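You operate a simulated robot arm through the tools that you are given. There is no shell and no other tool.

You run a simulated two-armed robot. Do the job below in one go: nothing can be reset, and whatever is moved stays where it is left.

## Task
Take the cap off the cedar jar and lay it down on the top of the work table.

The check looks at the end state, three seconds after you hand in, the way a careful person would. Anything else that was tipped, shoved, dropped, spilled or broken makes it a failure. Lids that push on must go on centred and level and be pressed home; caps that screw on are set level and turned clockwise until they are tight.

## Robot
Two 7-joint arms with four-finger grippers on one trunk, on a base that moves. Base frame: it is fixed to the floor where the robot stands at the start and does not move with it; the origin is under the middle of the robot, x ahead of it, y to its left, z up; the surface under the hand at the start is at about z = 90. Lengths are in cm, angles in rad, forces in N, time in s.
The left shoulder is at the start at [4, 18.1, 115.4], the right one opposite. With the tool pointing down near the work surface each hand reaches from about 32 to 84 cm from the robot's upright axis, wherever it stands, measured 20 degrees to its own side. Payload 3.67 kg a hand.
The TCP of each hand is the grasp point between the finger pads, 2.8 cm short of the fingertips. In the tool frame z runs along the fingers and y along their closing line. The gripper opens to 11.2 cm; its body begins 7.3 cm behind the TCP.
Orientation is told as [roll, pitch, yaw] about the base's x, y, z axes, in that order, counted from this pose: with the fingers straight down and closing along the base's y, the tool's x points along the base's -x, its y along +y and its z along -z.

## Interface
- The arms move only by the tool apply_moves. It takes "left_motion", "right_motion" or both (then of equal length, played together; a hand with none holds still); each is a list of rows, each a list of 3 entries, a list of its own where there are three numbers: the turn, a rotation vector about the tool's x, y, z in rad, then the shift along the tool's x, y, z in cm, then the closure, from 0 (fully open) to 1 (shut). In form: [[[wx, wy, wz], [tx, ty, tz], hand], ...]. A call has 1 to 20 rows; each row shifts and turns the commanded pose from where the row before left it, along the tool's axes as they then stand. A row lasts 0.2 s, in which the tool goes at most 5 cm and 0.15 rad; a call with a longer step from one row to the next is refused whole, and so is a gripper value outside its range. A pose out of reach is approached as far as the arm can. The call stops where the force on the tool passes 40 N (or 10 N more than at its start, if that is more) or the arm is blocked; 0.2 s more then pass. Each finger travels about 7.24 cm/s and halts on what it meets, pressing with about 36 N; the grip force reading is that of the motor and also rises with nothing between the fingers. The clock runs only during rows and for 0.2 s after the last one: add rows that do not move to give the fingers time. It gives the time, the measured TCP pose, the force on the tool (base axes), the opening and the grip force at its end, in the units of the frame above (readings bear some noise), with the torque about the TCP (base axes, N m) and any sound that the robot's microphone picked up.
- Cameras (640 x 400 px; columns grow to the right, rows downward): "scene" is now at [10.51, -2.36, 138.49]; the picture's right is [-0.48, -0.88, 0.00], its down [-0.43, 0.23, -0.87] and it looks along [0.77, -0.42, -0.49] (base axes); focal length 267 px, centre (320, 200). "left" rides on the left gripper at [6, 1.8, -10.4] in its tool frame; the picture's right is [-0.29, 0.96, 0.00], its down [-0.80, -0.24, -0.55] and it looks along [-0.53, -0.16, 0.83] (tool axes); focal length 234 px, centre (320, 200). "right" rides on the right gripper at [6, -1.8, -10.4] in its tool frame; the picture's right is [0.29, 0.96, 0.00], its down [-0.80, 0.24, -0.55] and it looks along [-0.53, 0.16, 0.83] (tool axes); focal length 234 px, centre (320, 200). There is no depth. A picture from a camera that has moved, and an enlarged one, comes with that camera's place and axes in the base frame and with its lens. The place of the scene camera against the robot may be out by one fixed shift of up to 2.5 cm in any direction.
- grab_frame(camera): a new picture of that camera. The clock stands still meanwhile.
- raise_lower(by): moves the trunk up (or, below 0, down) by that many cm; the arms and the scene camera ride with it, the base frame stays. It gives what a move gives, with no picture.
- roll_base(legs): drives the robot by 1 to 6 legs, each [ahead, left, turn to the left] in cm, cm and rad, along the robot's own axes; the way and the turn of a leg run together, so that a leg with both is an arc; at most 150 cm and 3.142 rad a leg. The arms and the cameras ride along, it lands a little off, and it stops where it bumps. It gives what a move gives.
- turn_head(pan, tilt): turns the head with the scene camera to pan (to the left, within 1.501 rad either way) and tilt (down, from -0.506 to 1.204), counted from straight ahead of the robot. It gives what a move gives.
- enlarge(camera, box): a new picture of the part [left, top, right, bottom] of that camera's present view, enlarged. The clock stands still meanwhile.
- sign_off(): hands the job in; it is judged then, once.

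Places have to be worked out from the pictures, the camera data and where the tool is seen. Open the grippers and draw the arms clear of the work before you hand the job in, unless the task says otherwise.

The tools are called after "Emit:" as name(argument=value, ...) on one line, values as JSON. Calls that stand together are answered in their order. apply_moves: Moves the arms, as the interface text tells. Its arguments: {"type":"object","properties":{"left_motion":{"type":"array","items":{"type":"array"}},"right_motion":{"type":"array","items":{"type":"array"}}},"required":[]} The other tools are called the same way: raise_lower (by) moves the trunk up or down; roll_base (legs) drives the base; turn_head (pan, tilt) turns the head that bears the scene camera; grab_frame (camera) takes a picture; enlarge (camera, box) takes an enlarged picture of a part of a camera's view; sign_off () hands the job in.

At the start:

```text
time_s: 0.0
left_position: [50.64, -1.19, 119.24]
left_orientation: [0.001, 0.0, -0.001]
left_contact_force: [0.2, -0.3, -0.3]
left_torque: [0.01, -0.03, 0.02]
left_width: 11.21
left_grasp_force: 0.0
right_position: [48.65, -51.5, 116.87]
right_orientation: [-0.001, 0.002, 0.0]
right_contact_force: [0.2, -0.3, -0.2]
right_torque: [-0.01, 0.02, 0.05]
right_width: 11.19
right_grasp_force: 0.0
trunk travel left (down, up): [-27.5, 23.9]
robot x, y, heading: [-0.01, -0.01, -0.001]
head pan, tilt (commanded): [-0.499, 0.511]
```

scene: 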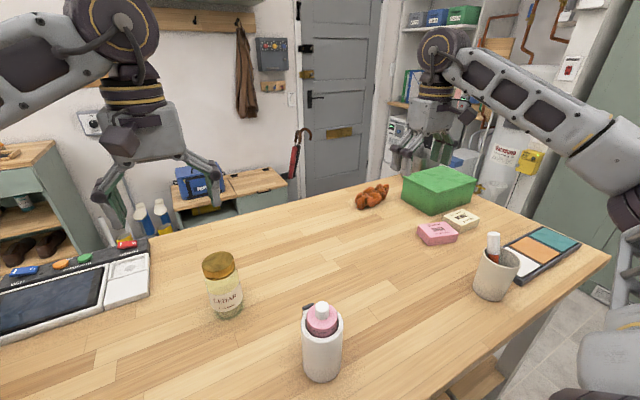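
right: 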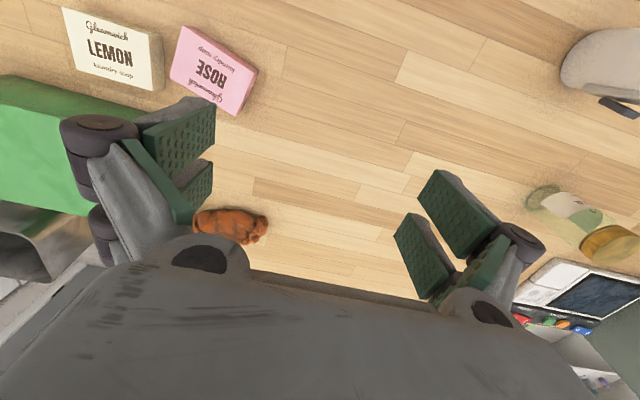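
left: 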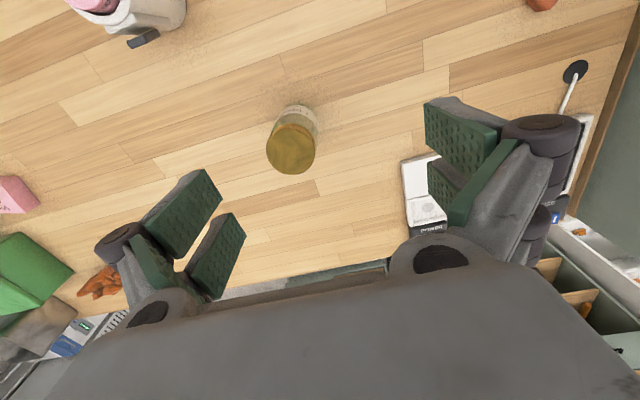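

I'll look closely at the cedar jar from each camera to judge the cap type and its place.

Emit:
enlarge(camera="scene", box=[180, 235, 276, 335])

Emit:
enlarge(camera="left", box=[230, 80, 358, 190])

Emit:
enlarge(camera="right", box=[500, 160, 640, 280])

```text
4.00 times, centred on (228, 285) of scene
camera zoom: at [10.51, -2.36, 138.49], right [-0.48, -0.88, 0.0], down [-0.43, 0.23, -0.87], along [0.77, -0.42, -0.49], focal length 1069 px, centre (688, -140)
```

zoom: 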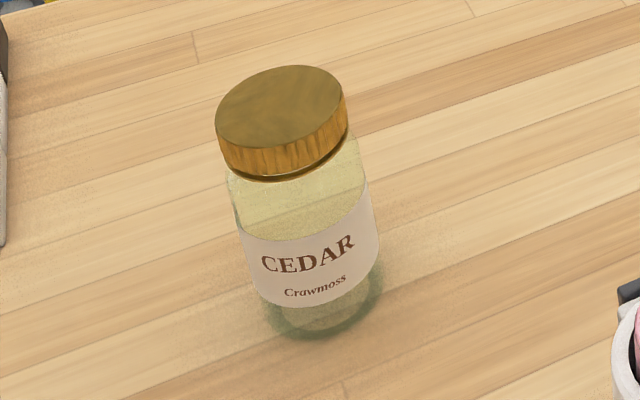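

```text
3.64 times, centred on (294, 135) of left
camera zoom: at [44.61, 0.63, 129.77], right [0.29, 0.96, 0.0], down [0.8, -0.24, 0.55], along [0.53, -0.16, -0.83], focal length 852 px, centre (414, 436)
```

zoom: 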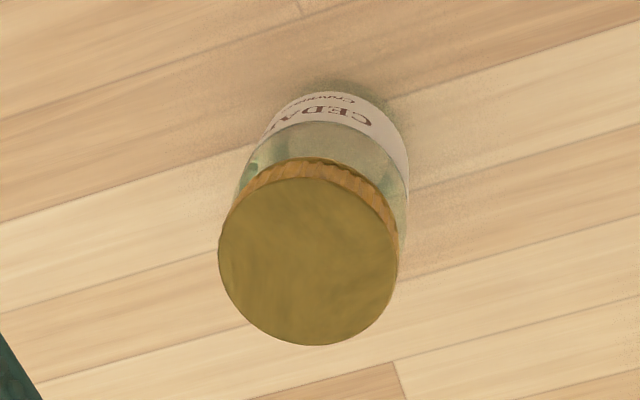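

```text
3.33 times, centred on (570, 220) of right
camera zoom: at [42.75, -53.23, 127.31], right [-0.29, 0.96, 0.0], down [0.8, 0.24, 0.55], along [0.53, 0.16, -0.83], focal length 781 px, centre (-513, 133)
```

zoom: 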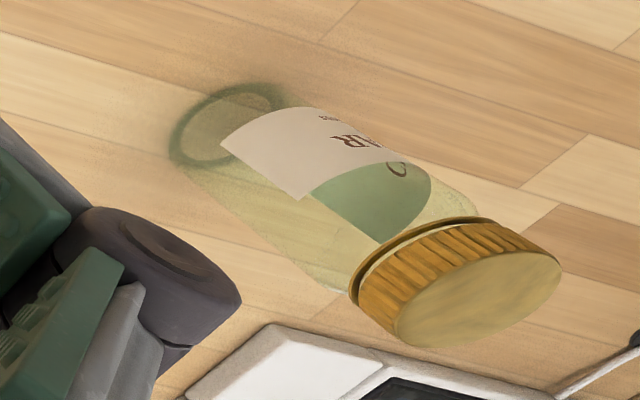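

The jar has a ridged screw cap. Triangulating gives a cap top centre near [53.8, -5.7, 103.6], a cap about 6 cm wide and a jar about 7 cm wide. I plan to hold the jar body with the right hand from the -y side and unscrew with the left from above. First I bring the right hand to y ≈ -35 and yaw it by -90°.

Emit:
apply_moves(right_motion=[[[0, 0, 0], [-1.03, 3.3, -0.22], 0], [[0, 0, 0], [-1.03, 3.3, -0.22], 0], [[0, 0, 0], [-1.03, 3.3, -0.22], 0], [[0, 0, 0], [-1.03, 3.3, -0.22], 0], [[0, 0, 0], [-1.03, 3.3, -0.22], 0], [[0, 0, 0.1428], [0, 0, 0], 0], [[0, 0, 0.1428], [0, 0, 0], 0], [[0, 0, 0.1428], [0, 0, 0], 0], [[0, 0, 0.1428], [0, 0, 0], 0], [[0, 0, 0.1428], [0, 0, 0], 0], [[0, 0, 0.1428], [0, 0, 0], 0], [[0, 0, 0.1428], [0, 0, 0], 0], [[0, 0, 0.1428], [0, 0, 0], 0], [[0, 0, 0.1428], [0, 0, 0], 0], [[0, 0, 0.1428], [0, 0, 0], 0], [[0, 0, 0.1428], [0, 0, 0], 0]])

```text
time_s: 3.4
left_position: [50.66, -1.18, 119.4]
left_orientation: [0.002, 0.0, -0.001]
left_contact_force: [1.0, 0.4, 0.7]
left_torque: [-0.04, -0.02, 0.02]
left_width: 11.18
left_grasp_force: 0.1
right_position: [53.89, -35.11, 118.08]
right_orientation: [0.0, 0.0, -1.572]
right_contact_force: [0.3, 0.0, -0.8]
right_torque: [0.0, 0.01, 0.04]
right_width: 11.19
right_grasp_force: 0.1
trunk travel left (down, up): [-27.5, 23.9]
robot x, y, heading: [-0.16, -0.11, -0.006]
head pan, tilt (commanded): [-0.499, 0.511]
```

The yaw is done and the readings are clean. Now I tip the right hand up so its fingers point toward +y with about 0.25 rad of downward tilt.

Emit:
apply_moves(right_motion=[[[0, 0.1467, 0], [0, 0, 0], 0], [[0, 0.1467, 0], [0, 0, 0], 0], [[0, 0.1467, 0], [0, 0, 0], 0], [[0, 0.1467, 0], [0, 0, 0], 0], [[0, 0.1467, 0], [0, 0, 0], 0], [[0, 0.1467, 0], [0, 0, 0], 0], [[0, 0.1467, 0], [0, 0, 0], 0], [[0, 0.1467, 0], [0, 0, 0], 0], [[0, 0.1467, 0], [0, 0, 0], 0], [[0, 0, 0], [0, 0, 0], 0]])

```text
time_s: 5.6
left_position: [50.6, -1.12, 119.39]
left_orientation: [-0.001, -0.002, -0.001]
left_contact_force: [-0.1, -0.9, -0.7]
left_torque: [0.01, -0.01, 0.0]
left_width: 11.2
left_grasp_force: 0.1
right_position: [53.99, -34.98, 118.15]
right_orientation: [0.003, 1.323, -1.568]
right_contact_force: [0.3, -0.6, -0.3]
right_torque: [-0.02, 0.03, -0.01]
right_width: 11.2
right_grasp_force: 0.0
trunk travel left (down, up): [-27.5, 23.9]
robot x, y, heading: [-0.08, 0.17, 0.003]
head pan, tilt (commanded): [-0.499, 0.511]
```

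The tool now points along +y with a slight downward tilt and the camera on top. I'll check the pictures before lowering.

Emit:
grab_frame(camera="scene")

Emit:
grab_frame(camera="right")

Emit:
grab_frame(camera="left")

```text
taken
camera scene: at [10.5, -2.32, 138.5], right [-0.48, -0.88, 0.0], down [-0.43, 0.23, -0.87], along [0.77, -0.42, -0.49], focal length 267 px, centre (320, 200)
```

scene: 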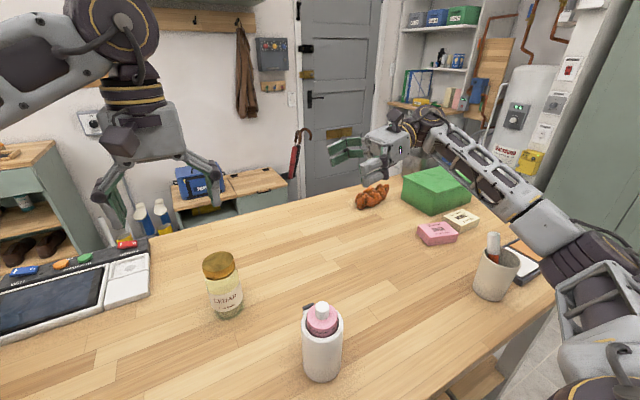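

```text
taken
camera right: at [52.1, -43.58, 126.38], right [0.96, 0.07, 0.28], down [0.24, -0.73, -0.64], along [0.16, 0.68, -0.72], focal length 234 px, centre (320, 200)
```

right: 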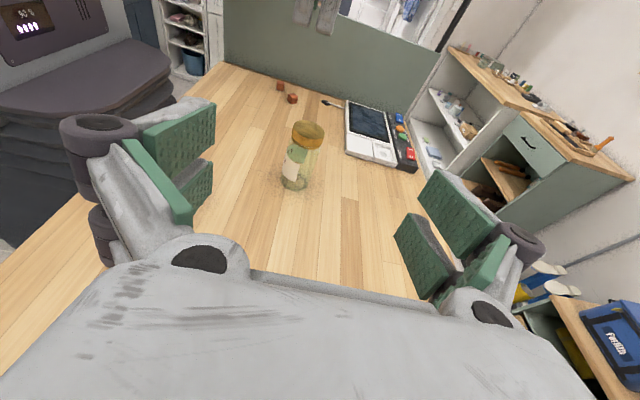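

```text
taken
camera left: at [44.6, 0.67, 129.78], right [0.29, 0.96, 0.0], down [0.8, -0.24, 0.55], along [0.53, -0.16, -0.83], focal length 234 px, centre (320, 200)
```

left: 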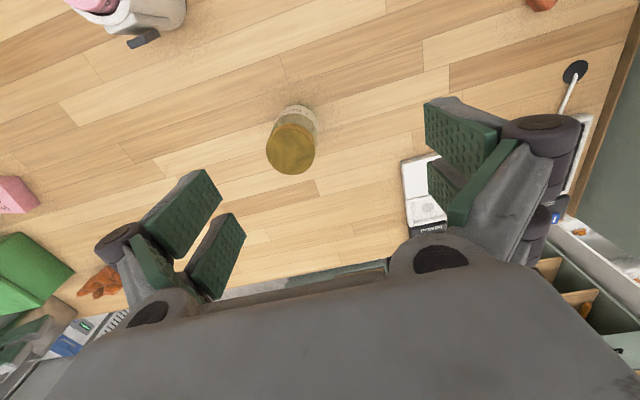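

The right elbow dropped low over the cup and pens near [30, -59], so lowering that arm would risk hitting them. The left side may be freer, so I'll turn the head left to check it for using the left hand as the holder.

Emit:
turn_head(pan=0.3, tilt=0.7)

Emit:
grab_frame(camera="scene")

```text
time_s: 6.7
left_position: [50.76, -1.18, 119.36]
left_orientation: [-0.002, -0.001, 0.0]
left_contact_force: [0.8, 0.4, 0.3]
left_torque: [0.0, 0.02, 0.03]
left_width: 11.2
left_grasp_force: 0.1
right_position: [53.91, -35.12, 117.96]
right_orientation: [-0.001, 1.323, -1.571]
right_contact_force: [0.1, -0.6, 0.3]
right_torque: [0.0, 0.02, -0.04]
right_width: 11.18
right_grasp_force: 0.0
trunk travel left (down, up): [-27.5, 23.9]
robot x, y, heading: [-0.06, 0.07, -0.001]
head pan, tilt (commanded): [0.3, 0.7]
```

```text
taken
camera scene: at [10.67, 4.49, 136.84], right [0.29, -0.96, 0.0], down [-0.62, -0.19, -0.76], along [0.73, 0.23, -0.64], focal length 267 px, centre (320, 200)
```

scene: 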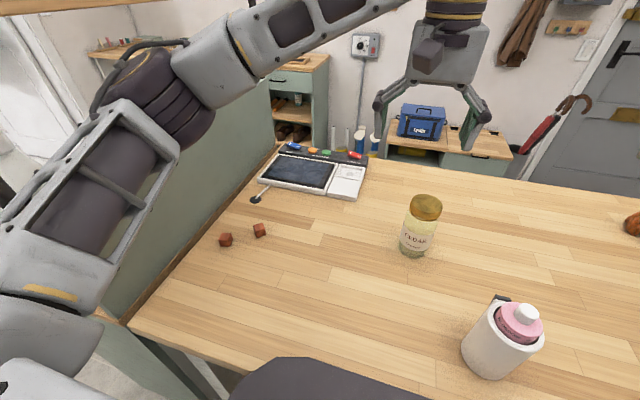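

The left side has a tall panel close to where the left elbow would go, so holding with the right hand is still better. To keep the right elbow clear of the cup, I'll raise the trunk 14 cm and then back the base up about 15 cm.

Emit:
raise_lower(by=14)

Emit:
roll_base(legs=[[-15, 0, 0]])

Emit:
turn_head(pan=-0.5, tilt=0.55)

Emit:
grab_frame(camera="scene")

```text
time_s: 8.4
left_position: [50.64, -1.15, 133.42]
left_orientation: [-0.001, -0.001, -0.001]
left_contact_force: [-0.7, -0.9, -0.2]
left_torque: [0.03, 0.03, -0.02]
left_width: 11.21
left_grasp_force: 0.1
right_position: [53.99, -35.11, 132.04]
right_orientation: [-0.002, 1.322, -1.572]
right_contact_force: [-0.3, 0.1, -0.9]
right_torque: [0.04, 0.03, 0.0]
right_width: 11.21
right_grasp_force: 0.0
trunk travel left (down, up): [-41.5, 9.9]
robot x, y, heading: [0.14, 0.04, -0.004]
head pan, tilt (commanded): [0.3, 0.7]
```

```text
time_s: 9.8
left_position: [35.73, -1.1, 133.2]
left_orientation: [0.001, 0.004, 0.002]
left_contact_force: [0.4, -0.1, -0.4]
left_torque: [-0.01, 0.02, -0.01]
left_width: 11.16
left_grasp_force: 0.0
right_position: [39.0, -35.04, 131.88]
right_orientation: [-0.009, 1.321, -1.581]
right_contact_force: [0.6, -0.4, -0.7]
right_torque: [0.02, 0.02, 0.03]
right_width: 11.18
right_grasp_force: 0.0
trunk travel left (down, up): [-41.5, 9.9]
robot x, y, heading: [-15.33, 0.43, -0.0]
head pan, tilt (commanded): [0.3, 0.7]
```

```text
time_s: 10.9
left_position: [35.49, -1.02, 133.27]
left_orientation: [0.0, 0.003, 0.001]
left_contact_force: [0.3, -0.5, -0.5]
left_torque: [-0.01, 0.03, -0.02]
left_width: 11.2
left_grasp_force: 0.0
right_position: [38.85, -35.05, 131.92]
right_orientation: [-0.003, 1.321, -1.572]
right_contact_force: [-0.2, -1.1, -0.5]
right_torque: [0.01, 0.0, 0.01]
right_width: 11.2
right_grasp_force: 0.1
trunk travel left (down, up): [-41.5, 9.9]
robot x, y, heading: [-15.58, -0.65, 0.001]
head pan, tilt (commanded): [-0.499, 0.55]
```

```text
taken
camera scene: at [-4.7, -2.31, 152.12], right [-0.48, -0.88, 0.0], down [-0.46, 0.25, -0.85], along [0.75, -0.41, -0.52], focal length 267 px, centre (320, 200)
```

scene: 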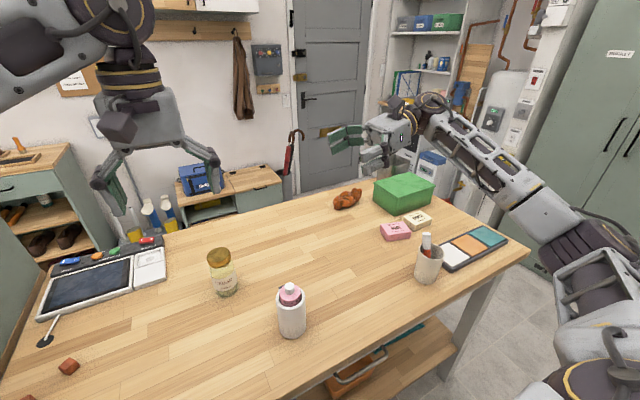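

The view is clearer now, with the elbow high and well back. I move the right hand to about [53.8, -24, 118], still high, and then inspect the elbow.

Emit:
apply_moves(right_motion=[[[0, 0, 0], [-1.81, 2.5, 2.35], 0], [[0, 0, 0], [-1.81, 2.5, 2.35], 0], [[0, 0, 0], [-1.81, 2.5, 2.35], 0], [[0, 0, 0], [-1.81, 2.5, 2.35], 0], [[0, 0, 0], [-1.81, 2.5, 2.35], 0], [[0, 0, 0], [-1.81, 2.5, 2.35], 0], [[0, 0, 0], [0, 0, 0], 0]])

Emit:
grab_frame(camera="scene")

Emit:
grab_frame(camera="right")

```text
time_s: 12.5
left_position: [35.46, -1.08, 133.32]
left_orientation: [-0.001, 0.0, 0.003]
left_contact_force: [-0.2, 0.4, -0.8]
left_torque: [0.03, 0.0, -0.01]
left_width: 11.17
left_grasp_force: 0.1
right_position: [53.42, -24.05, 117.97]
right_orientation: [0.0, 1.32, -1.569]
right_contact_force: [-0.1, 0.3, 0.8]
right_torque: [0.01, 0.0, -0.01]
right_width: 11.2
right_grasp_force: 0.1
trunk travel left (down, up): [-41.5, 9.9]
robot x, y, heading: [-15.01, 0.19, -0.001]
head pan, tilt (commanded): [-0.499, 0.55]
```

```text
taken
camera scene: at [-4.82, -2.35, 152.13], right [-0.48, -0.88, 0.0], down [-0.46, 0.25, -0.85], along [0.75, -0.41, -0.52], focal length 267 px, centre (320, 200)
```

scene: 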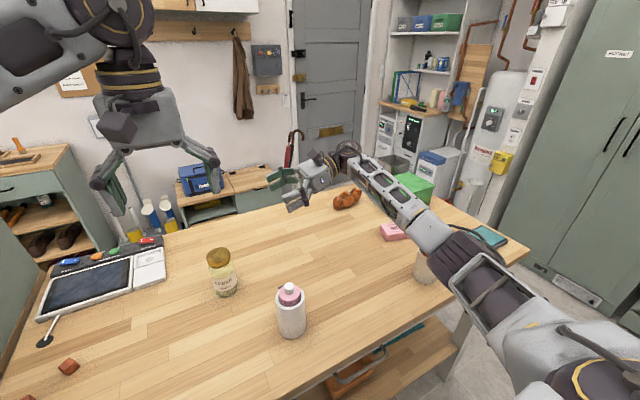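

```text
taken
camera right: at [51.6, -32.69, 126.22], right [0.96, 0.07, 0.28], down [0.24, -0.73, -0.64], along [0.16, 0.68, -0.72], focal length 234 px, centre (320, 200)
```

right: 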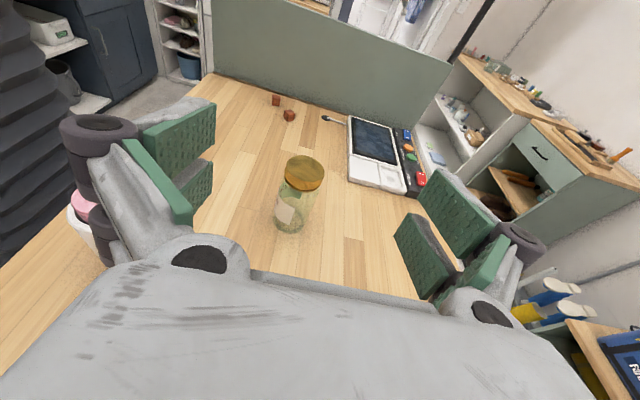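

The elbow is at about [16, -46, 115], near the table edge and well clear of the cup. I lower the right hand to z ≈ 97 while staying at y ≈ -24.

Emit:
apply_moves(right_motion=[[[0, 0, 0], [-3.39, 0.06, 0.865], 0], [[0, 0, 0], [-3.39, 0.06, 0.865], 0], [[0, 0, 0], [-3.39, 0.06, 0.865], 0], [[0, 0, 0], [-3.39, 0.06, 0.865], 0], [[0, 0, 0], [-3.39, 0.06, 0.865], 0], [[0, 0, 0], [-3.39, 0.06, 0.865], 0], [[0, 0, 0], [0, 0, 0], 0]])

Emit:
grab_frame(camera="scene")

Emit:
grab_frame(camera="right")

```text
time_s: 14.1
left_position: [35.44, -1.12, 133.3]
left_orientation: [0.001, 0.001, 0.002]
left_contact_force: [-0.1, 0.5, 0.5]
left_torque: [0.03, 0.02, -0.03]
left_width: 11.22
left_grasp_force: 0.1
right_position: [53.93, -24.03, 97.11]
right_orientation: [-0.001, 1.323, -1.569]
right_contact_force: [1.0, 1.2, -0.1]
right_torque: [-0.01, 0.01, 0.01]
right_width: 11.19
right_grasp_force: 0.0
trunk travel left (down, up): [-41.5, 9.9]
robot x, y, heading: [-15.03, 0.39, -0.001]
head pan, tilt (commanded): [-0.499, 0.55]
```

```text
taken
camera scene: at [-4.79, -2.32, 152.13], right [-0.48, -0.88, 0.0], down [-0.46, 0.25, -0.85], along [0.75, -0.41, -0.52], focal length 267 px, centre (320, 200)
```

scene: 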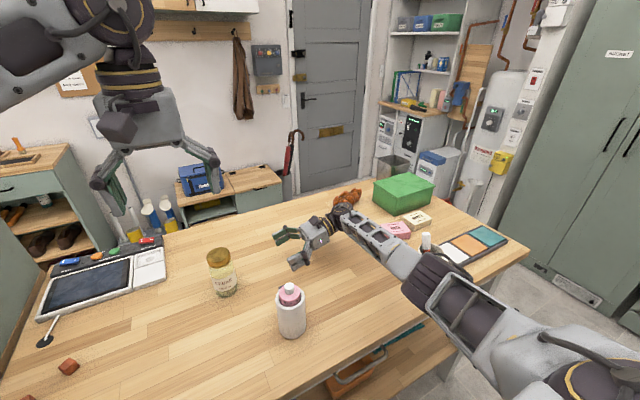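

```text
taken
camera right: at [52.07, -32.59, 105.39], right [0.96, 0.07, 0.28], down [0.24, -0.73, -0.64], along [0.16, 0.68, -0.72], focal length 234 px, centre (320, 200)
```

right: 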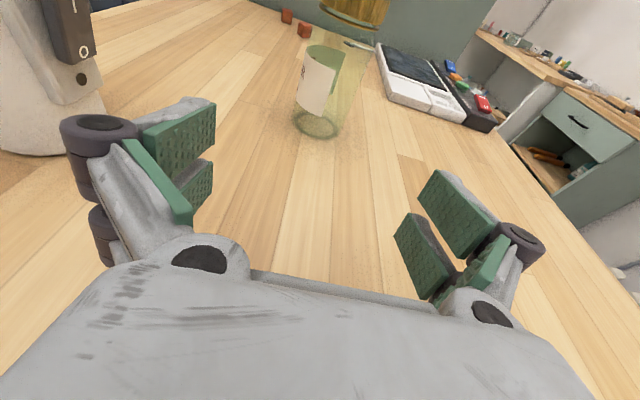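

The right hand is at z ≈ 97 with the fingers straddling the jar's line, and the bottle is well to the side. I'll zoom in to refine the jar's axis before advancing.

Emit:
enlarge(camera="right", box=[260, 0, 420, 150])

Emit:
enlarge(camera="scene", box=[190, 190, 350, 300])

```text
2.67 times, centred on (340, 75) of right
camera zoom: at [52.07, -32.59, 105.39], right [0.96, 0.07, 0.28], down [0.24, -0.73, -0.64], along [0.16, 0.68, -0.72], focal length 624 px, centre (267, 533)
```

zoom: 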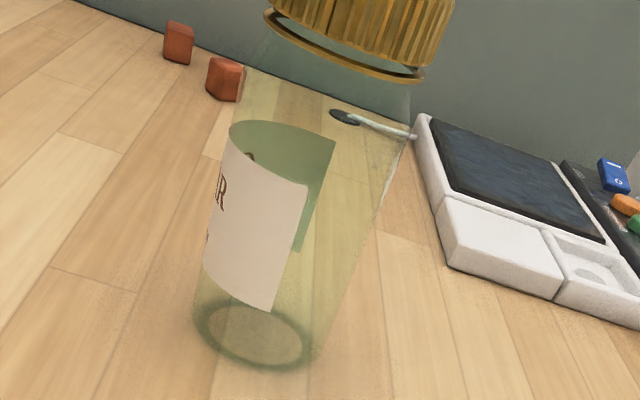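

```text
3.64 times, centred on (270, 245) of scene
camera zoom: at [-4.79, -2.32, 152.13], right [-0.48, -0.88, 0.0], down [-0.46, 0.25, -0.85], along [0.75, -0.41, -0.52], focal length 972 px, centre (502, 36)
```

zoom: 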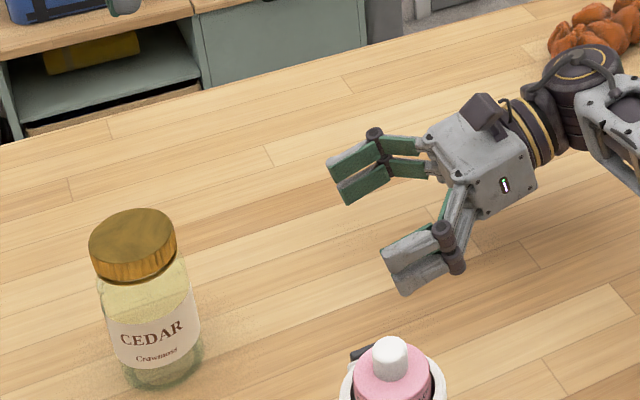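

The jar base ring triangulates to [53.84, -5.69], which confirms the axis. The hand is centred in x, so I advance along +y to straddle the jar with the TCP at about y = -6.5, z = 95.5.

Emit:
apply_moves(right_motion=[[[0, 0, 0], [0.462, -0.01, 2.892], 0], [[0, 0, 0], [0.462, -0.01, 2.892], 0], [[0, 0, 0], [0.462, -0.01, 2.892], 0], [[0, 0, 0], [0.462, -0.01, 2.892], 0], [[0, 0, 0], [0.462, -0.01, 2.892], 0], [[0, 0, 0], [0.462, -0.01, 2.892], 0], [[0, 0, 0], [0, 0, 0], 0]])

Emit:
grab_frame(camera="right")

Emit:
enlarge(camera="scene", box=[170, 190, 330, 300])

```text
time_s: 15.7
left_position: [35.57, -1.06, 133.28]
left_orientation: [-0.001, 0.002, 0.003]
left_contact_force: [0.0, 0.0, -0.1]
left_torque: [0.02, -0.01, 0.02]
left_width: 11.22
left_grasp_force: 0.1
right_position: [53.69, -6.09, 95.26]
right_orientation: [-0.002, 1.319, -1.574]
right_contact_force: [-0.2, -1.1, -1.0]
right_torque: [-0.01, 0.02, -0.02]
right_width: 11.21
right_grasp_force: 0.0
trunk travel left (down, up): [-41.5, 9.9]
robot x, y, heading: [-15.08, -0.13, -0.002]
head pan, tilt (commanded): [-0.499, 0.55]
```

```text
taken
camera right: at [51.97, -14.85, 103.62], right [0.96, 0.07, 0.28], down [0.24, -0.73, -0.64], along [0.16, 0.68, -0.72], focal length 234 px, centre (320, 200)
```

right: 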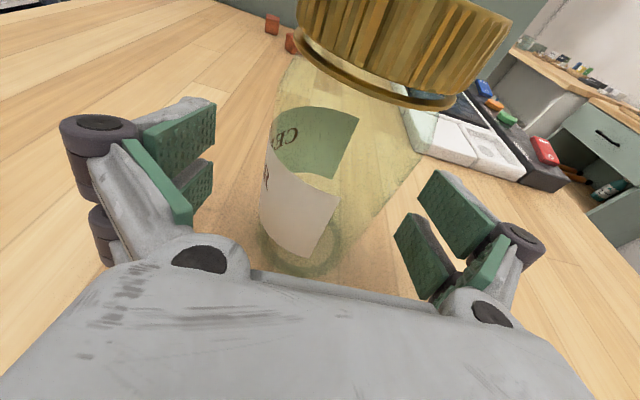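

```text
3.64 times, centred on (250, 245) of scene
camera zoom: at [-4.77, -2.35, 152.13], right [-0.48, -0.88, 0.0], down [-0.46, 0.25, -0.85], along [0.75, -0.41, -0.52], focal length 972 px, centre (574, 36)
```

zoom: 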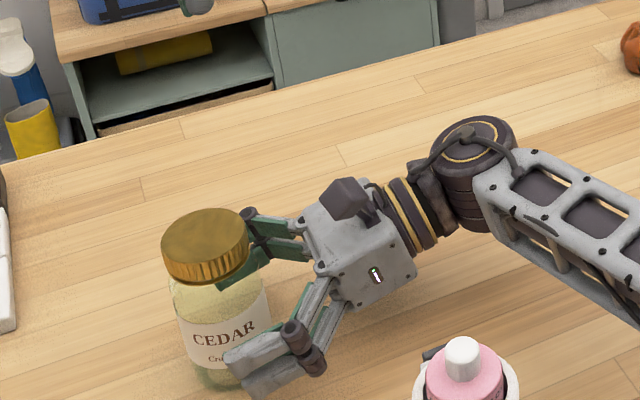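

The fingers straddle the jar body below the cap. Now I close the right hand on the jar and give it time to settle.

Emit:
apply_moves(right_motion=[[[0, 0, 0], [0, 0, 0], 0.25], [[0, 0, 0], [0, 0, 0], 0.4], [[0, 0, 0], [0, 0, 0], 0.7], [[0, 0, 0], [0, 0, 0], 1], [[0, 0, 0], [0, 0, 0], 1], [[0, 0, 0], [0, 0, 0], 1]])

Emit:
grab_frame(camera="right")

Emit:
enlarge(camera="scene", box=[170, 190, 330, 300])

```text
time_s: 17.1
left_position: [35.51, -1.17, 133.29]
left_orientation: [0.0, 0.001, 0.002]
left_contact_force: [-0.2, 0.9, -0.2]
left_torque: [-0.02, 0.05, 0.02]
left_width: 11.21
left_grasp_force: 0.1
right_position: [53.79, -6.33, 95.45]
right_orientation: [-0.002, 1.322, -1.571]
right_contact_force: [0.6, -1.2, 1.3]
right_torque: [-0.04, -0.03, 0.04]
right_width: 6.16
right_grasp_force: 36.0
trunk travel left (down, up): [-41.5, 9.9]
robot x, y, heading: [-15.29, -0.19, 0.007]
head pan, tilt (commanded): [-0.499, 0.55]
```

```text
taken
camera right: at [51.98, -14.86, 103.64], right [0.96, 0.07, 0.28], down [0.24, -0.73, -0.64], along [0.16, 0.68, -0.72], focal length 234 px, centre (320, 200)
```

right: 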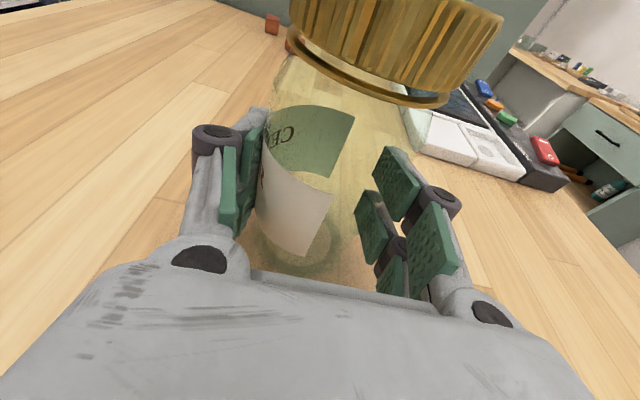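

```text
3.64 times, centred on (250, 245) of scene
camera zoom: at [-4.77, -2.31, 152.13], right [-0.48, -0.88, 0.0], down [-0.46, 0.25, -0.85], along [0.75, -0.41, -0.52], focal length 972 px, centre (574, 36)
```

zoom: 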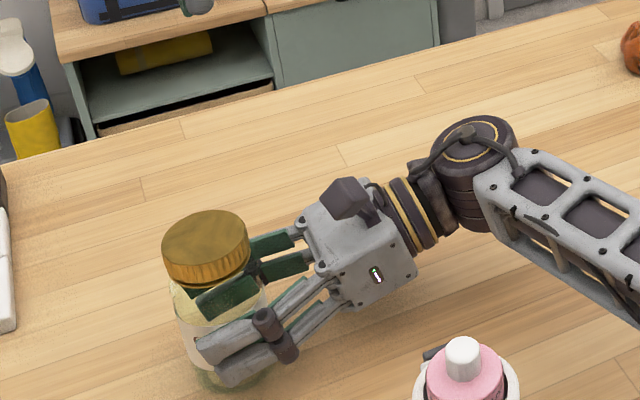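

The jar is gripped firmly (width 6.16, 36 N) and hasn't moved. Now I bring the left hand above the cap at about [53.8, -5.7, 120] and pre-rotate it to yaw -1.5, which leaves a long counter-clockwise stroke.

Emit:
apply_moves(left_motion=[[[0, 0, 0], [-3.05, -0.767, 2.217], 0], [[0, 0, 0], [-3.05, -0.767, 2.217], 0], [[0, 0, 0], [-3.05, -0.767, 2.217], 0], [[0, 0, 0], [-3.05, -0.767, 2.217], 0], [[0, 0, 0], [-3.05, -0.767, 2.217], 0], [[0, 0, 0], [-3.05, -0.767, 2.217], 0], [[0, 0, 0.15], [0, 0, 0], 0], [[0, 0, 0.15], [0, 0, 0], 0], [[0, 0, 0.15], [0, 0, 0], 0], [[0, 0, 0.15], [0, 0, 0], 0], [[0, 0, 0.15], [0, 0, 0], 0], [[0, 0, 0.15], [0, 0, 0], 0], [[0, 0, 0.15], [0, 0, 0], 0], [[0, 0, 0.15], [0, 0, 0], 0], [[0, 0, 0.15], [0, 0, 0], 0], [[0, 0, 0.15], [0, 0, 0], 0], [[0, 0, 0], [0, 0, 0], 0]])

Emit:
grab_frame(camera="left")

Emit:
grab_frame(camera="scene")

```text
time_s: 20.7
left_position: [53.82, -5.71, 120.16]
left_orientation: [-0.001, 0.0, -0.599]
left_contact_force: [0.0, 0.4, -0.1]
left_torque: [-0.03, -0.03, 0.01]
left_width: 11.2
left_grasp_force: 0.0
left hand out of reach, approached as far as the arm can: row 11, 12, 13, 14, 15, 16
right_position: [53.78, -6.24, 95.27]
right_orientation: [-0.003, 1.321, -1.571]
right_contact_force: [1.8, 0.5, 3.0]
right_torque: [0.04, 0.02, 0.0]
right_width: 6.17
right_grasp_force: 35.9
trunk travel left (down, up): [-41.5, 9.9]
robot x, y, heading: [-15.38, -0.07, -0.001]
head pan, tilt (commanded): [-0.499, 0.55]
```

```text
taken
camera left: at [49.75, -0.88, 130.41], right [0.78, 0.63, 0.0], down [0.52, -0.65, 0.55], along [0.35, -0.43, -0.83], focal length 234 px, centre (320, 200)
```

left: 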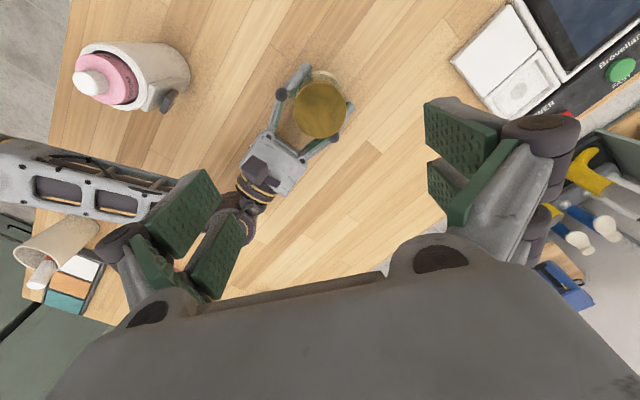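

```text
taken
camera scene: at [-4.77, -2.31, 152.13], right [-0.48, -0.88, 0.0], down [-0.46, 0.25, -0.85], along [0.75, -0.41, -0.52], focal length 267 px, centre (320, 200)
```

scene: 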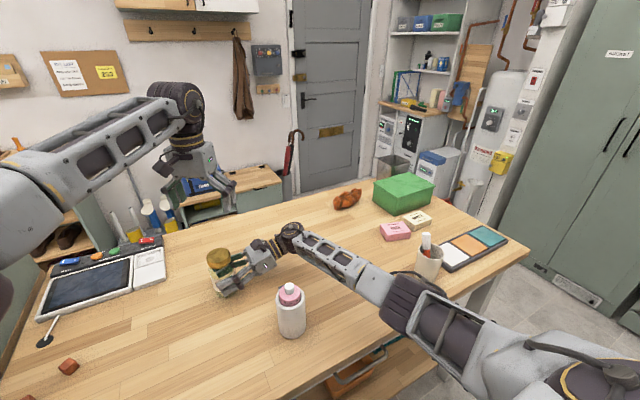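

The left wrist stops at yaw ≈ -0.6, so its room must lie in the counter-clockwise direction. While still high, I test the counter-clockwise range by turning 3 rad that way.

Emit:
apply_moves(left_motion=[[[0, 0, -0.15], [0, 0, 0], 0], [[0, 0, -0.15], [0, 0, 0], 0], [[0, 0, -0.15], [0, 0, 0], 0], [[0, 0, -0.15], [0, 0, 0], 0], [[0, 0, -0.15], [0, 0, 0], 0], [[0, 0, -0.15], [0, 0, 0], 0], [[0, 0, -0.15], [0, 0, 0], 0], [[0, 0, -0.15], [0, 0, 0], 0], [[0, 0, -0.15], [0, 0, 0], 0], [[0, 0, -0.15], [0, 0, 0], 0], [[0, 0, -0.15], [0, 0, 0], 0], [[0, 0, -0.15], [0, 0, 0], 0], [[0, 0, -0.15], [0, 0, 0], 0], [[0, 0, -0.15], [0, 0, 0], 0], [[0, 0, -0.15], [0, 0, 0], 0], [[0, 0, -0.15], [0, 0, 0], 0], [[0, 0, -0.15], [0, 0, 0], 0], [[0, 0, -0.15], [0, 0, 0], 0], [[0, 0, -0.15], [0, 0, 0], 0], [[0, 0, -0.15], [0, 0, 0], 0]])

```text
time_s: 24.9
left_position: [53.7, -5.67, 120.25]
left_orientation: [0.0, -0.001, 2.404]
left_contact_force: [-0.8, -0.6, 0.4]
left_torque: [0.02, 0.02, -0.01]
left_width: 11.21
left_grasp_force: 0.1
right_position: [53.72, -6.29, 95.39]
right_orientation: [-0.001, 1.322, -1.57]
right_contact_force: [0.7, -0.1, 2.0]
right_torque: [-0.04, 0.09, 0.0]
right_width: 6.18
right_grasp_force: 35.5
trunk travel left (down, up): [-41.5, 9.9]
robot x, y, heading: [-15.33, 0.1, 0.002]
head pan, tilt (commanded): [-0.499, 0.55]
```

The yaw reached +2.40 without trouble. I'll push a bit further to learn the full range.

Emit:
apply_moves(left_motion=[[[0, 0, -0.15], [0, 0, 0], 0], [[0, 0, -0.15], [0, 0, 0], 0], [[0, 0, -0.15], [0, 0, 0], 0], [[0, 0, -0.15], [0, 0, 0], 0], [[0, 0, -0.15], [0, 0, 0], 0], [[0, 0, -0.15], [0, 0, 0], 0], [[0, 0, -0.15], [0, 0, 0], 0], [[0, 0, -0.15], [0, 0, 0], 0], [[0, 0, -0.15], [0, 0, 0], 0], [[0, 0, -0.15], [0, 0, 0], 0], [[0, 0, -0.15], [0, 0, 0], 0], [[0, 0, -0.15], [0, 0, 0], 0], [[0, 0, -0.15], [0, 0, 0], 0], [[0, 0, -0.15], [0, 0, 0], 0]])

```text
time_s: 27.9
left_position: [53.76, -5.7, 119.95]
left_orientation: [-0.002, -0.001, -1.781]
left_contact_force: [0.2, -0.5, -0.1]
left_torque: [-0.02, -0.02, -0.02]
left_width: 11.2
left_grasp_force: 0.0
right_position: [53.73, -6.16, 95.38]
right_orientation: [-0.003, 1.322, -1.571]
right_contact_force: [-0.1, -0.8, 2.3]
right_torque: [0.04, 0.09, 0.04]
right_width: 6.16
right_grasp_force: 36.3
trunk travel left (down, up): [-41.5, 9.9]
robot x, y, heading: [-15.18, -0.06, 0.002]
head pan, tilt (commanded): [-0.499, 0.55]
```

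The usable left yaw range runs from about -0.6 to at least +4.5, which allows a long unscrewing stroke. I now wind back to the start near yaw -0.45.

Emit:
apply_moves(left_motion=[[[0, 0, 0.15], [0, 0, 0], 0], [[0, 0, 0.15], [0, 0, 0], 0], [[0, 0, 0.15], [0, 0, 0], 0], [[0, 0, 0.15], [0, 0, 0], 0], [[0, 0, 0.15], [0, 0, 0], 0], [[0, 0, 0.15], [0, 0, 0], 0], [[0, 0, 0.15], [0, 0, 0], 0], [[0, 0, 0.15], [0, 0, 0], 0], [[0, 0, 0.15], [0, 0, 0], 0], [[0, 0, 0.15], [0, 0, 0], 0], [[0, 0, 0.15], [0, 0, 0], 0], [[0, 0, 0.15], [0, 0, 0], 0], [[0, 0, 0.15], [0, 0, 0], 0], [[0, 0, 0.15], [0, 0, 0], 0], [[0, 0, 0.15], [0, 0, 0], 0], [[0, 0, 0.15], [0, 0, 0], 0], [[0, 0, 0.15], [0, 0, 0], 0], [[0, 0, 0.15], [0, 0, 0], 0], [[0, 0, 0.15], [0, 0, 0], 0], [[0, 0, 0.15], [0, 0, 0], 0]])

Emit:
apply_moves(left_motion=[[[0, 0, 0.15], [0, 0, 0], 0], [[0, 0, 0.15], [0, 0, 0], 0], [[0, 0, 0.15], [0, 0, 0], 0], [[0, 0, 0.15], [0, 0, 0], 0], [[0, 0, 0.15], [0, 0, 0], 0], [[0, 0, 0.15], [0, 0, 0], 0], [[0, 0, 0.15], [0, 0, 0], 0], [[0, 0, 0.15], [0, 0, 0], 0], [[0, 0, 0.15], [0, 0, 0], 0], [[0, 0, 0.15], [0, 0, 0], 0], [[0, 0, 0.15], [0, 0, 0], 0], [[0, 0, 0.15], [0, 0, 0], 0], [[0, 0, 0.12], [0, 0, 0], 0.2], [[0, 0, 0], [0, 0, 0], 0.25], [[0, 0, 0], [0, 0, 0], 0.25]])

Emit:
grab_frame(camera="left")

```text
time_s: 32.1
left_position: [53.79, -5.74, 119.97]
left_orientation: [-0.001, 0.002, 1.499]
left_contact_force: [-0.4, 0.2, -0.5]
left_torque: [0.01, -0.04, -0.02]
left_width: 11.21
left_grasp_force: 0.0
right_position: [53.67, -6.2, 95.33]
right_orientation: [-0.002, 1.321, -1.57]
right_contact_force: [-0.6, -0.5, 1.4]
right_torque: [0.03, 0.05, 0.04]
right_width: 6.15
right_grasp_force: 36.6
trunk travel left (down, up): [-41.5, 9.9]
robot x, y, heading: [-14.91, -0.48, 0.005]
head pan, tilt (commanded): [-0.499, 0.55]
```

```text
time_s: 35.3
left_position: [53.74, -5.58, 120.09]
left_orientation: [0.001, 0.0, -0.419]
left_contact_force: [0.0, 0.0, -1.1]
left_torque: [-0.01, -0.01, 0.0]
left_width: 8.4
left_grasp_force: 0.1
right_position: [53.7, -6.34, 95.21]
right_orientation: [-0.003, 1.32, -1.571]
right_contact_force: [-0.5, -0.7, 0.7]
right_torque: [0.01, 0.12, 0.01]
right_width: 6.17
right_grasp_force: 36.3
trunk travel left (down, up): [-41.5, 9.9]
robot x, y, heading: [-14.99, 0.06, 0.001]
head pan, tilt (commanded): [-0.499, 0.55]
```

```text
taken
camera left: at [49.01, -1.65, 130.44], right [0.65, 0.76, 0.0], down [0.63, -0.54, 0.55], along [0.42, -0.36, -0.83], focal length 234 px, centre (320, 200)
```

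left: 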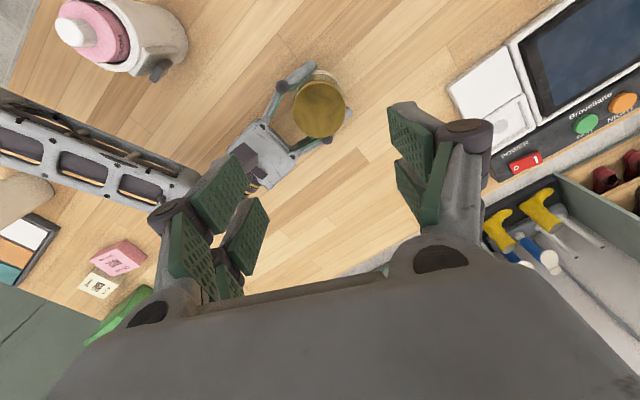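

The left width is 8.4 and it sits above the cap. I'll zoom in to check the cap centre against the TCP before descending.

Emit:
enlarge(camera="left", box=[220, 40, 420, 190])

Emit:
enlarge(camera="scene", box=[140, 150, 300, 300])

```text
2.67 times, centred on (320, 115) of left
camera zoom: at [49.01, -1.65, 130.44], right [0.65, 0.76, 0.0], down [0.63, -0.54, 0.55], along [0.42, -0.36, -0.83], focal length 624 px, centre (320, 427)
```

zoom: 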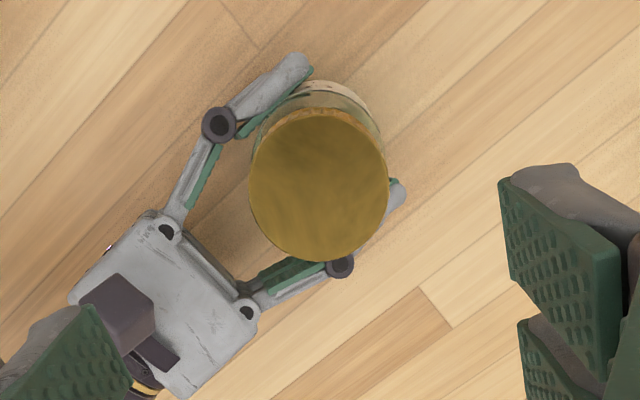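

```text
2.67 times, centred on (220, 225) of scene
camera zoom: at [-4.78, -2.31, 152.13], right [-0.48, -0.88, 0.0], down [-0.46, 0.25, -0.85], along [0.75, -0.41, -0.52], focal length 713 px, centre (587, 133)
```

zoom: 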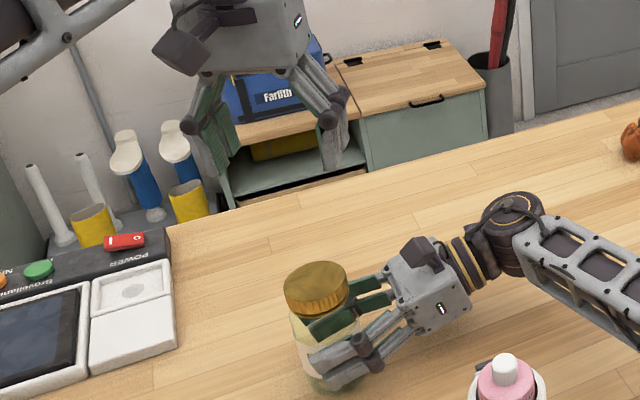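

The cap centre comes out at about [53.65, -5.7] with diameter ≈ 5.75 cm, so the left TCP is well centred. I descend straight down to about z = 106 first.

Emit:
apply_moves(left_motion=[[[0, 0, 0], [0, 0, 3], 0.25], [[0, 0, 0], [0, 0, 3], 0.25], [[0, 0, 0], [0, 0, 3], 0.25], [[0, 0, 0], [0, 0, 3], 0.25], [[0, 0, 0], [0, 0, 2], 0.25], [[0, 0, 0], [0, 0, 0], 0.25]])

Emit:
enlarge(camera="scene", box=[140, 150, 300, 300])

Emit:
grab_frame(camera="left")

Emit:
grab_frame(camera="right")

```text
time_s: 36.7
left_position: [53.47, -5.69, 105.97]
left_orientation: [0.0, 0.003, -0.42]
left_contact_force: [0.5, -0.1, -0.5]
left_torque: [0.01, -0.02, 0.01]
left_width: 8.41
left_grasp_force: 0.1
right_position: [53.78, -6.29, 95.28]
right_orientation: [-0.001, 1.321, -1.571]
right_contact_force: [0.1, -0.2, 1.0]
right_torque: [0.04, 0.04, 0.03]
right_width: 6.14
right_grasp_force: 36.2
trunk travel left (down, up): [-41.5, 9.9]
robot x, y, heading: [-15.4, -0.04, 0.001]
head pan, tilt (commanded): [-0.499, 0.55]
```

```text
2.67 times, centred on (220, 225) of scene
camera zoom: at [-4.77, -2.31, 152.13], right [-0.48, -0.88, 0.0], down [-0.46, 0.25, -0.85], along [0.75, -0.41, -0.52], focal length 713 px, centre (587, 133)
```

zoom: 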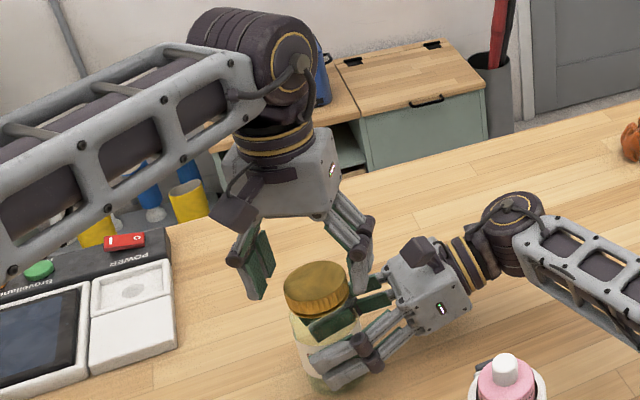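

```text
taken
camera left: at [48.63, -1.63, 116.38], right [0.65, 0.76, 0.0], down [0.63, -0.54, 0.55], along [0.42, -0.36, -0.83], focal length 234 px, centre (320, 200)
```

left: 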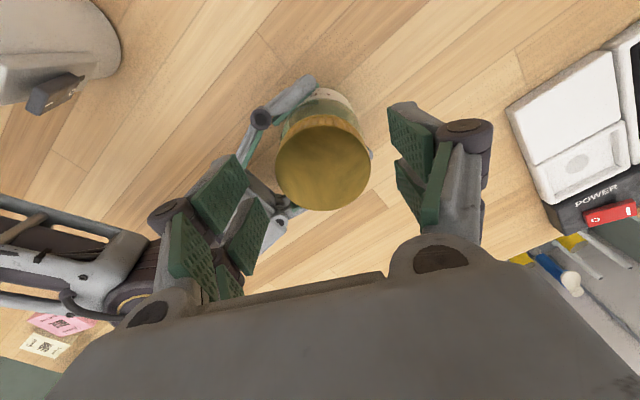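

```text
taken
camera right: at [51.97, -14.85, 103.64], right [0.96, 0.07, 0.28], down [0.24, -0.73, -0.64], along [0.16, 0.68, -0.72], focal length 234 px, centre (320, 200)
```

right: 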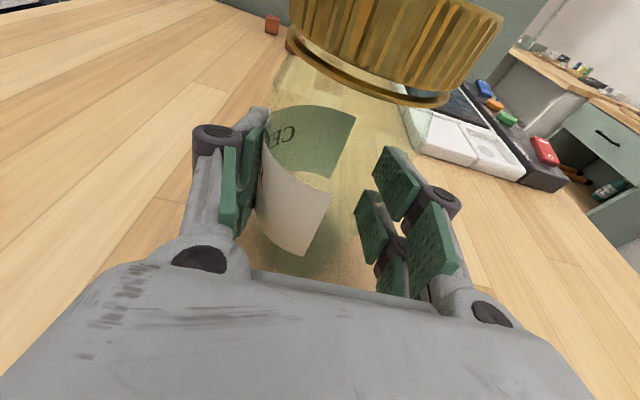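

The left fingers straddle the cap and stay clear of the right hand. I descend the last 2 cm with a 0.2 cm centring shift, then close on the cap.

Emit:
apply_moves(left_motion=[[[0, 0, 0], [-0.1, 0.04, 1.0], 0.25], [[0, 0, 0], [-0.08, 0.04, 1.0], 0.25], [[0, 0, 0], [0, 0, 0], 0.25]])

Emit:
enlarge(camera="scene", box=[160, 190, 280, 300])

Emit:
enlarge(camera="left", box=[140, 50, 520, 300])

Emit:
enlarge(camera="right", box=[220, 0, 560, 200])

```text
time_s: 37.5
left_position: [53.76, -5.62, 104.02]
left_orientation: [-0.002, 0.001, -0.418]
left_contact_force: [0.8, -0.3, -0.1]
left_torque: [-0.01, -0.04, 0.01]
left_width: 8.38
left_grasp_force: 0.0
right_position: [53.76, -6.34, 95.23]
right_orientation: [-0.002, 1.322, -1.571]
right_contact_force: [-0.8, -0.5, 1.4]
right_torque: [0.05, 0.07, -0.02]
right_width: 6.13
right_grasp_force: 35.7
trunk travel left (down, up): [-41.5, 9.9]
robot x, y, heading: [-15.34, 0.01, 0.005]
head pan, tilt (commanded): [-0.499, 0.55]
```

```text
3.64 times, centred on (220, 245) of scene
camera zoom: at [-4.77, -2.3, 152.13], right [-0.48, -0.88, 0.0], down [-0.46, 0.25, -0.85], along [0.75, -0.41, -0.52], focal length 972 px, centre (684, 36)
```

zoom: 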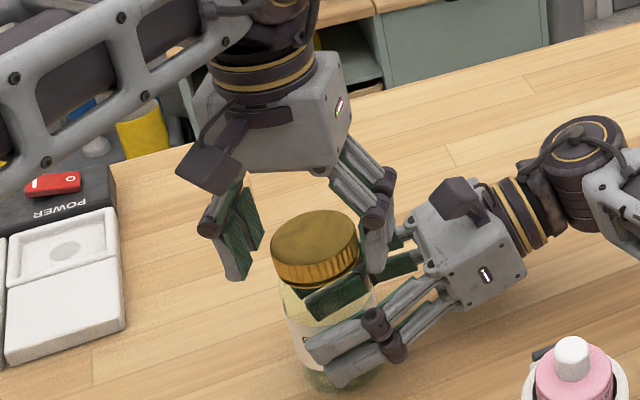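

```text
1.60 times, centred on (330, 175) of left
camera zoom: at [49.02, -1.54, 114.4], right [0.65, 0.76, 0.0], down [0.63, -0.54, 0.55], along [0.42, -0.36, -0.83], focal length 375 px, centre (304, 240)
```

zoom: 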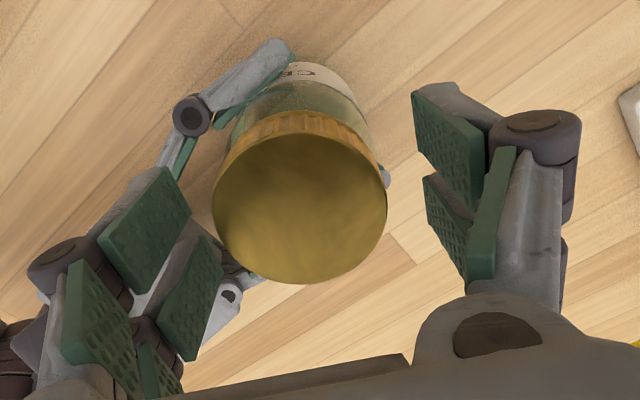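

```text
1.88 times, centred on (390, 100) of right
camera zoom: at [51.98, -14.85, 103.64], right [0.96, 0.07, 0.28], down [0.24, -0.73, -0.64], along [0.16, 0.68, -0.72], focal length 441 px, centre (188, 388)
```

zoom: 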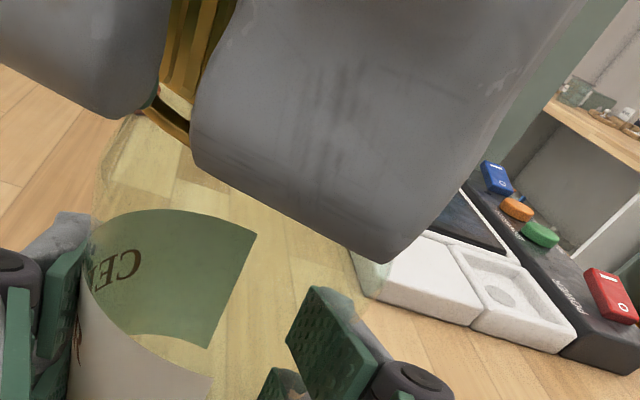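

Both hands are clear of each other and the fingertips reach about the cap's lower edge. I close the left hand on the cap.

Emit:
apply_moves(left_motion=[[[0, 0, 0], [0, 0, 0], 0.35], [[0, 0, 0], [0, 0, 0], 0.45], [[0, 0, 0], [0, 0, 0], 0.7], [[0, 0, 0], [0, 0, 0], 1], [[0, 0, 0], [0, 0, 0], 1], [[0, 0, 0], [0, 0, 0], 1]])

Emit:
enlarge(camera="scene", box=[160, 190, 280, 300])

Emit:
enlarge(camera="left", box=[140, 50, 520, 300])

Emit:
enlarge(camera="right", box=[180, 0, 560, 240])

```text
time_s: 38.9
left_position: [53.8, -5.74, 104.01]
left_orientation: [-0.003, 0.001, -0.418]
left_contact_force: [-6.4, -8.3, 3.3]
left_torque: [-0.29, 0.19, 0.03]
left_width: 5.61
left_grasp_force: 35.9
right_position: [53.81, -6.2, 95.38]
right_orientation: [-0.002, 1.321, -1.57]
right_contact_force: [6.4, 7.3, -0.1]
right_torque: [-0.46, 0.39, -0.03]
right_width: 6.18
right_grasp_force: 35.9
trunk travel left (down, up): [-41.5, 9.9]
robot x, y, heading: [-14.96, 0.33, 0.005]
head pan, tilt (commanded): [-0.499, 0.55]
```

```text
3.64 times, centred on (220, 245) of scene
camera zoom: at [-4.77, -2.32, 152.13], right [-0.48, -0.88, 0.0], down [-0.46, 0.25, -0.85], along [0.75, -0.41, -0.52], focal length 972 px, centre (684, 36)
```

zoom: 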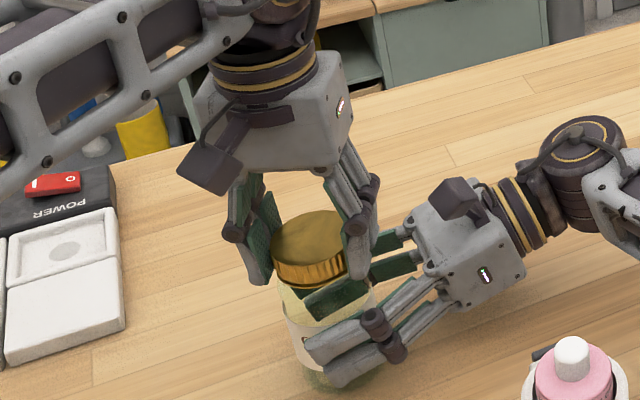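

```text
1.60 times, centred on (330, 175) of left
camera zoom: at [48.98, -1.63, 114.43], right [0.65, 0.76, 0.0], down [0.63, -0.54, 0.55], along [0.42, -0.36, -0.83], focal length 375 px, centre (304, 240)
```

zoom: 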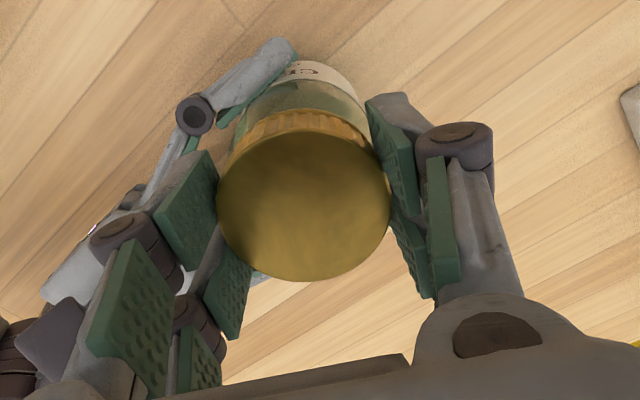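

```text
1.67 times, centred on (370, 120) of right
camera zoom: at [51.97, -14.83, 103.64], right [0.96, 0.07, 0.28], down [0.24, -0.73, -0.64], along [0.16, 0.68, -0.72], focal length 390 px, centre (237, 333)
```

zoom: 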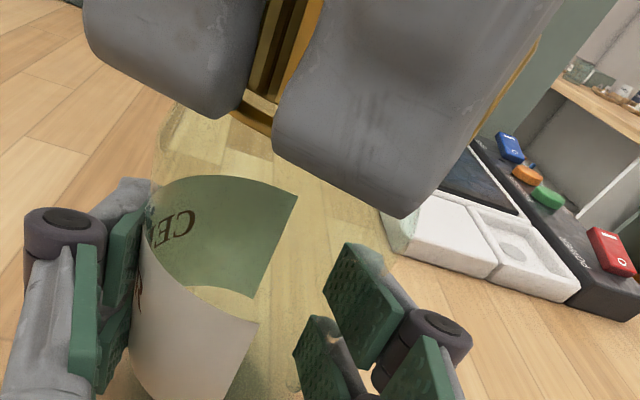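

The cap is gripped at width 5.61 with about a 10 N side load along the closing line, so I'm slightly off-centre. I nudge the left hand 0.12 cm along its -y to relieve that before twisting.

Emit:
apply_moves(left_motion=[[[0, 0, 0], [0, -0.12, 0], 1], [[0, 0, 0], [0, 0, 0], 1]])

```text
time_s: 39.5
left_position: [53.75, -5.74, 104.04]
left_orientation: [-0.004, 0.0, -0.42]
left_contact_force: [-15.2, -4.9, 11.7]
left_torque: [-0.41, 0.48, -0.05]
left_width: 5.6
left_grasp_force: 35.6
right_position: [53.77, -6.31, 95.38]
right_orientation: [-0.002, 1.319, -1.572]
right_contact_force: [14.7, 7.8, -3.2]
right_torque: [0.23, 0.63, -0.05]
right_width: 6.15
right_grasp_force: 35.6
trunk travel left (down, up): [-41.5, 9.9]
robot x, y, heading: [-15.06, 0.14, 0.004]
head pan, tilt (commanded): [-0.499, 0.55]
```

The forces shifted in an odd way, so I'll hold still briefly to see whether they settle.

Emit:
apply_moves(left_motion=[[[0, 0, 0], [0, 0, 0], 1], [[0, 0, 0], [0, 0, 0], 1], [[0, 0, 0], [0, 0, 0], 1]])

```text
time_s: 40.3
left_position: [53.85, -5.73, 104.23]
left_orientation: [-0.002, 0.0, -0.419]
left_contact_force: [-18.8, -4.6, 18.0]
left_torque: [-0.2, 0.62, 0.03]
left_width: 5.61
left_grasp_force: 36.2
right_position: [53.87, -6.31, 95.31]
right_orientation: [-0.001, 1.319, -1.57]
right_contact_force: [20.4, 8.0, -7.7]
right_torque: [0.18, 0.74, -0.07]
right_width: 6.13
right_grasp_force: 36.0
trunk travel left (down, up): [-41.5, 9.9]
robot x, y, heading: [-15.18, -0.35, 0.004]
head pan, tilt (commanded): [-0.499, 0.55]
```

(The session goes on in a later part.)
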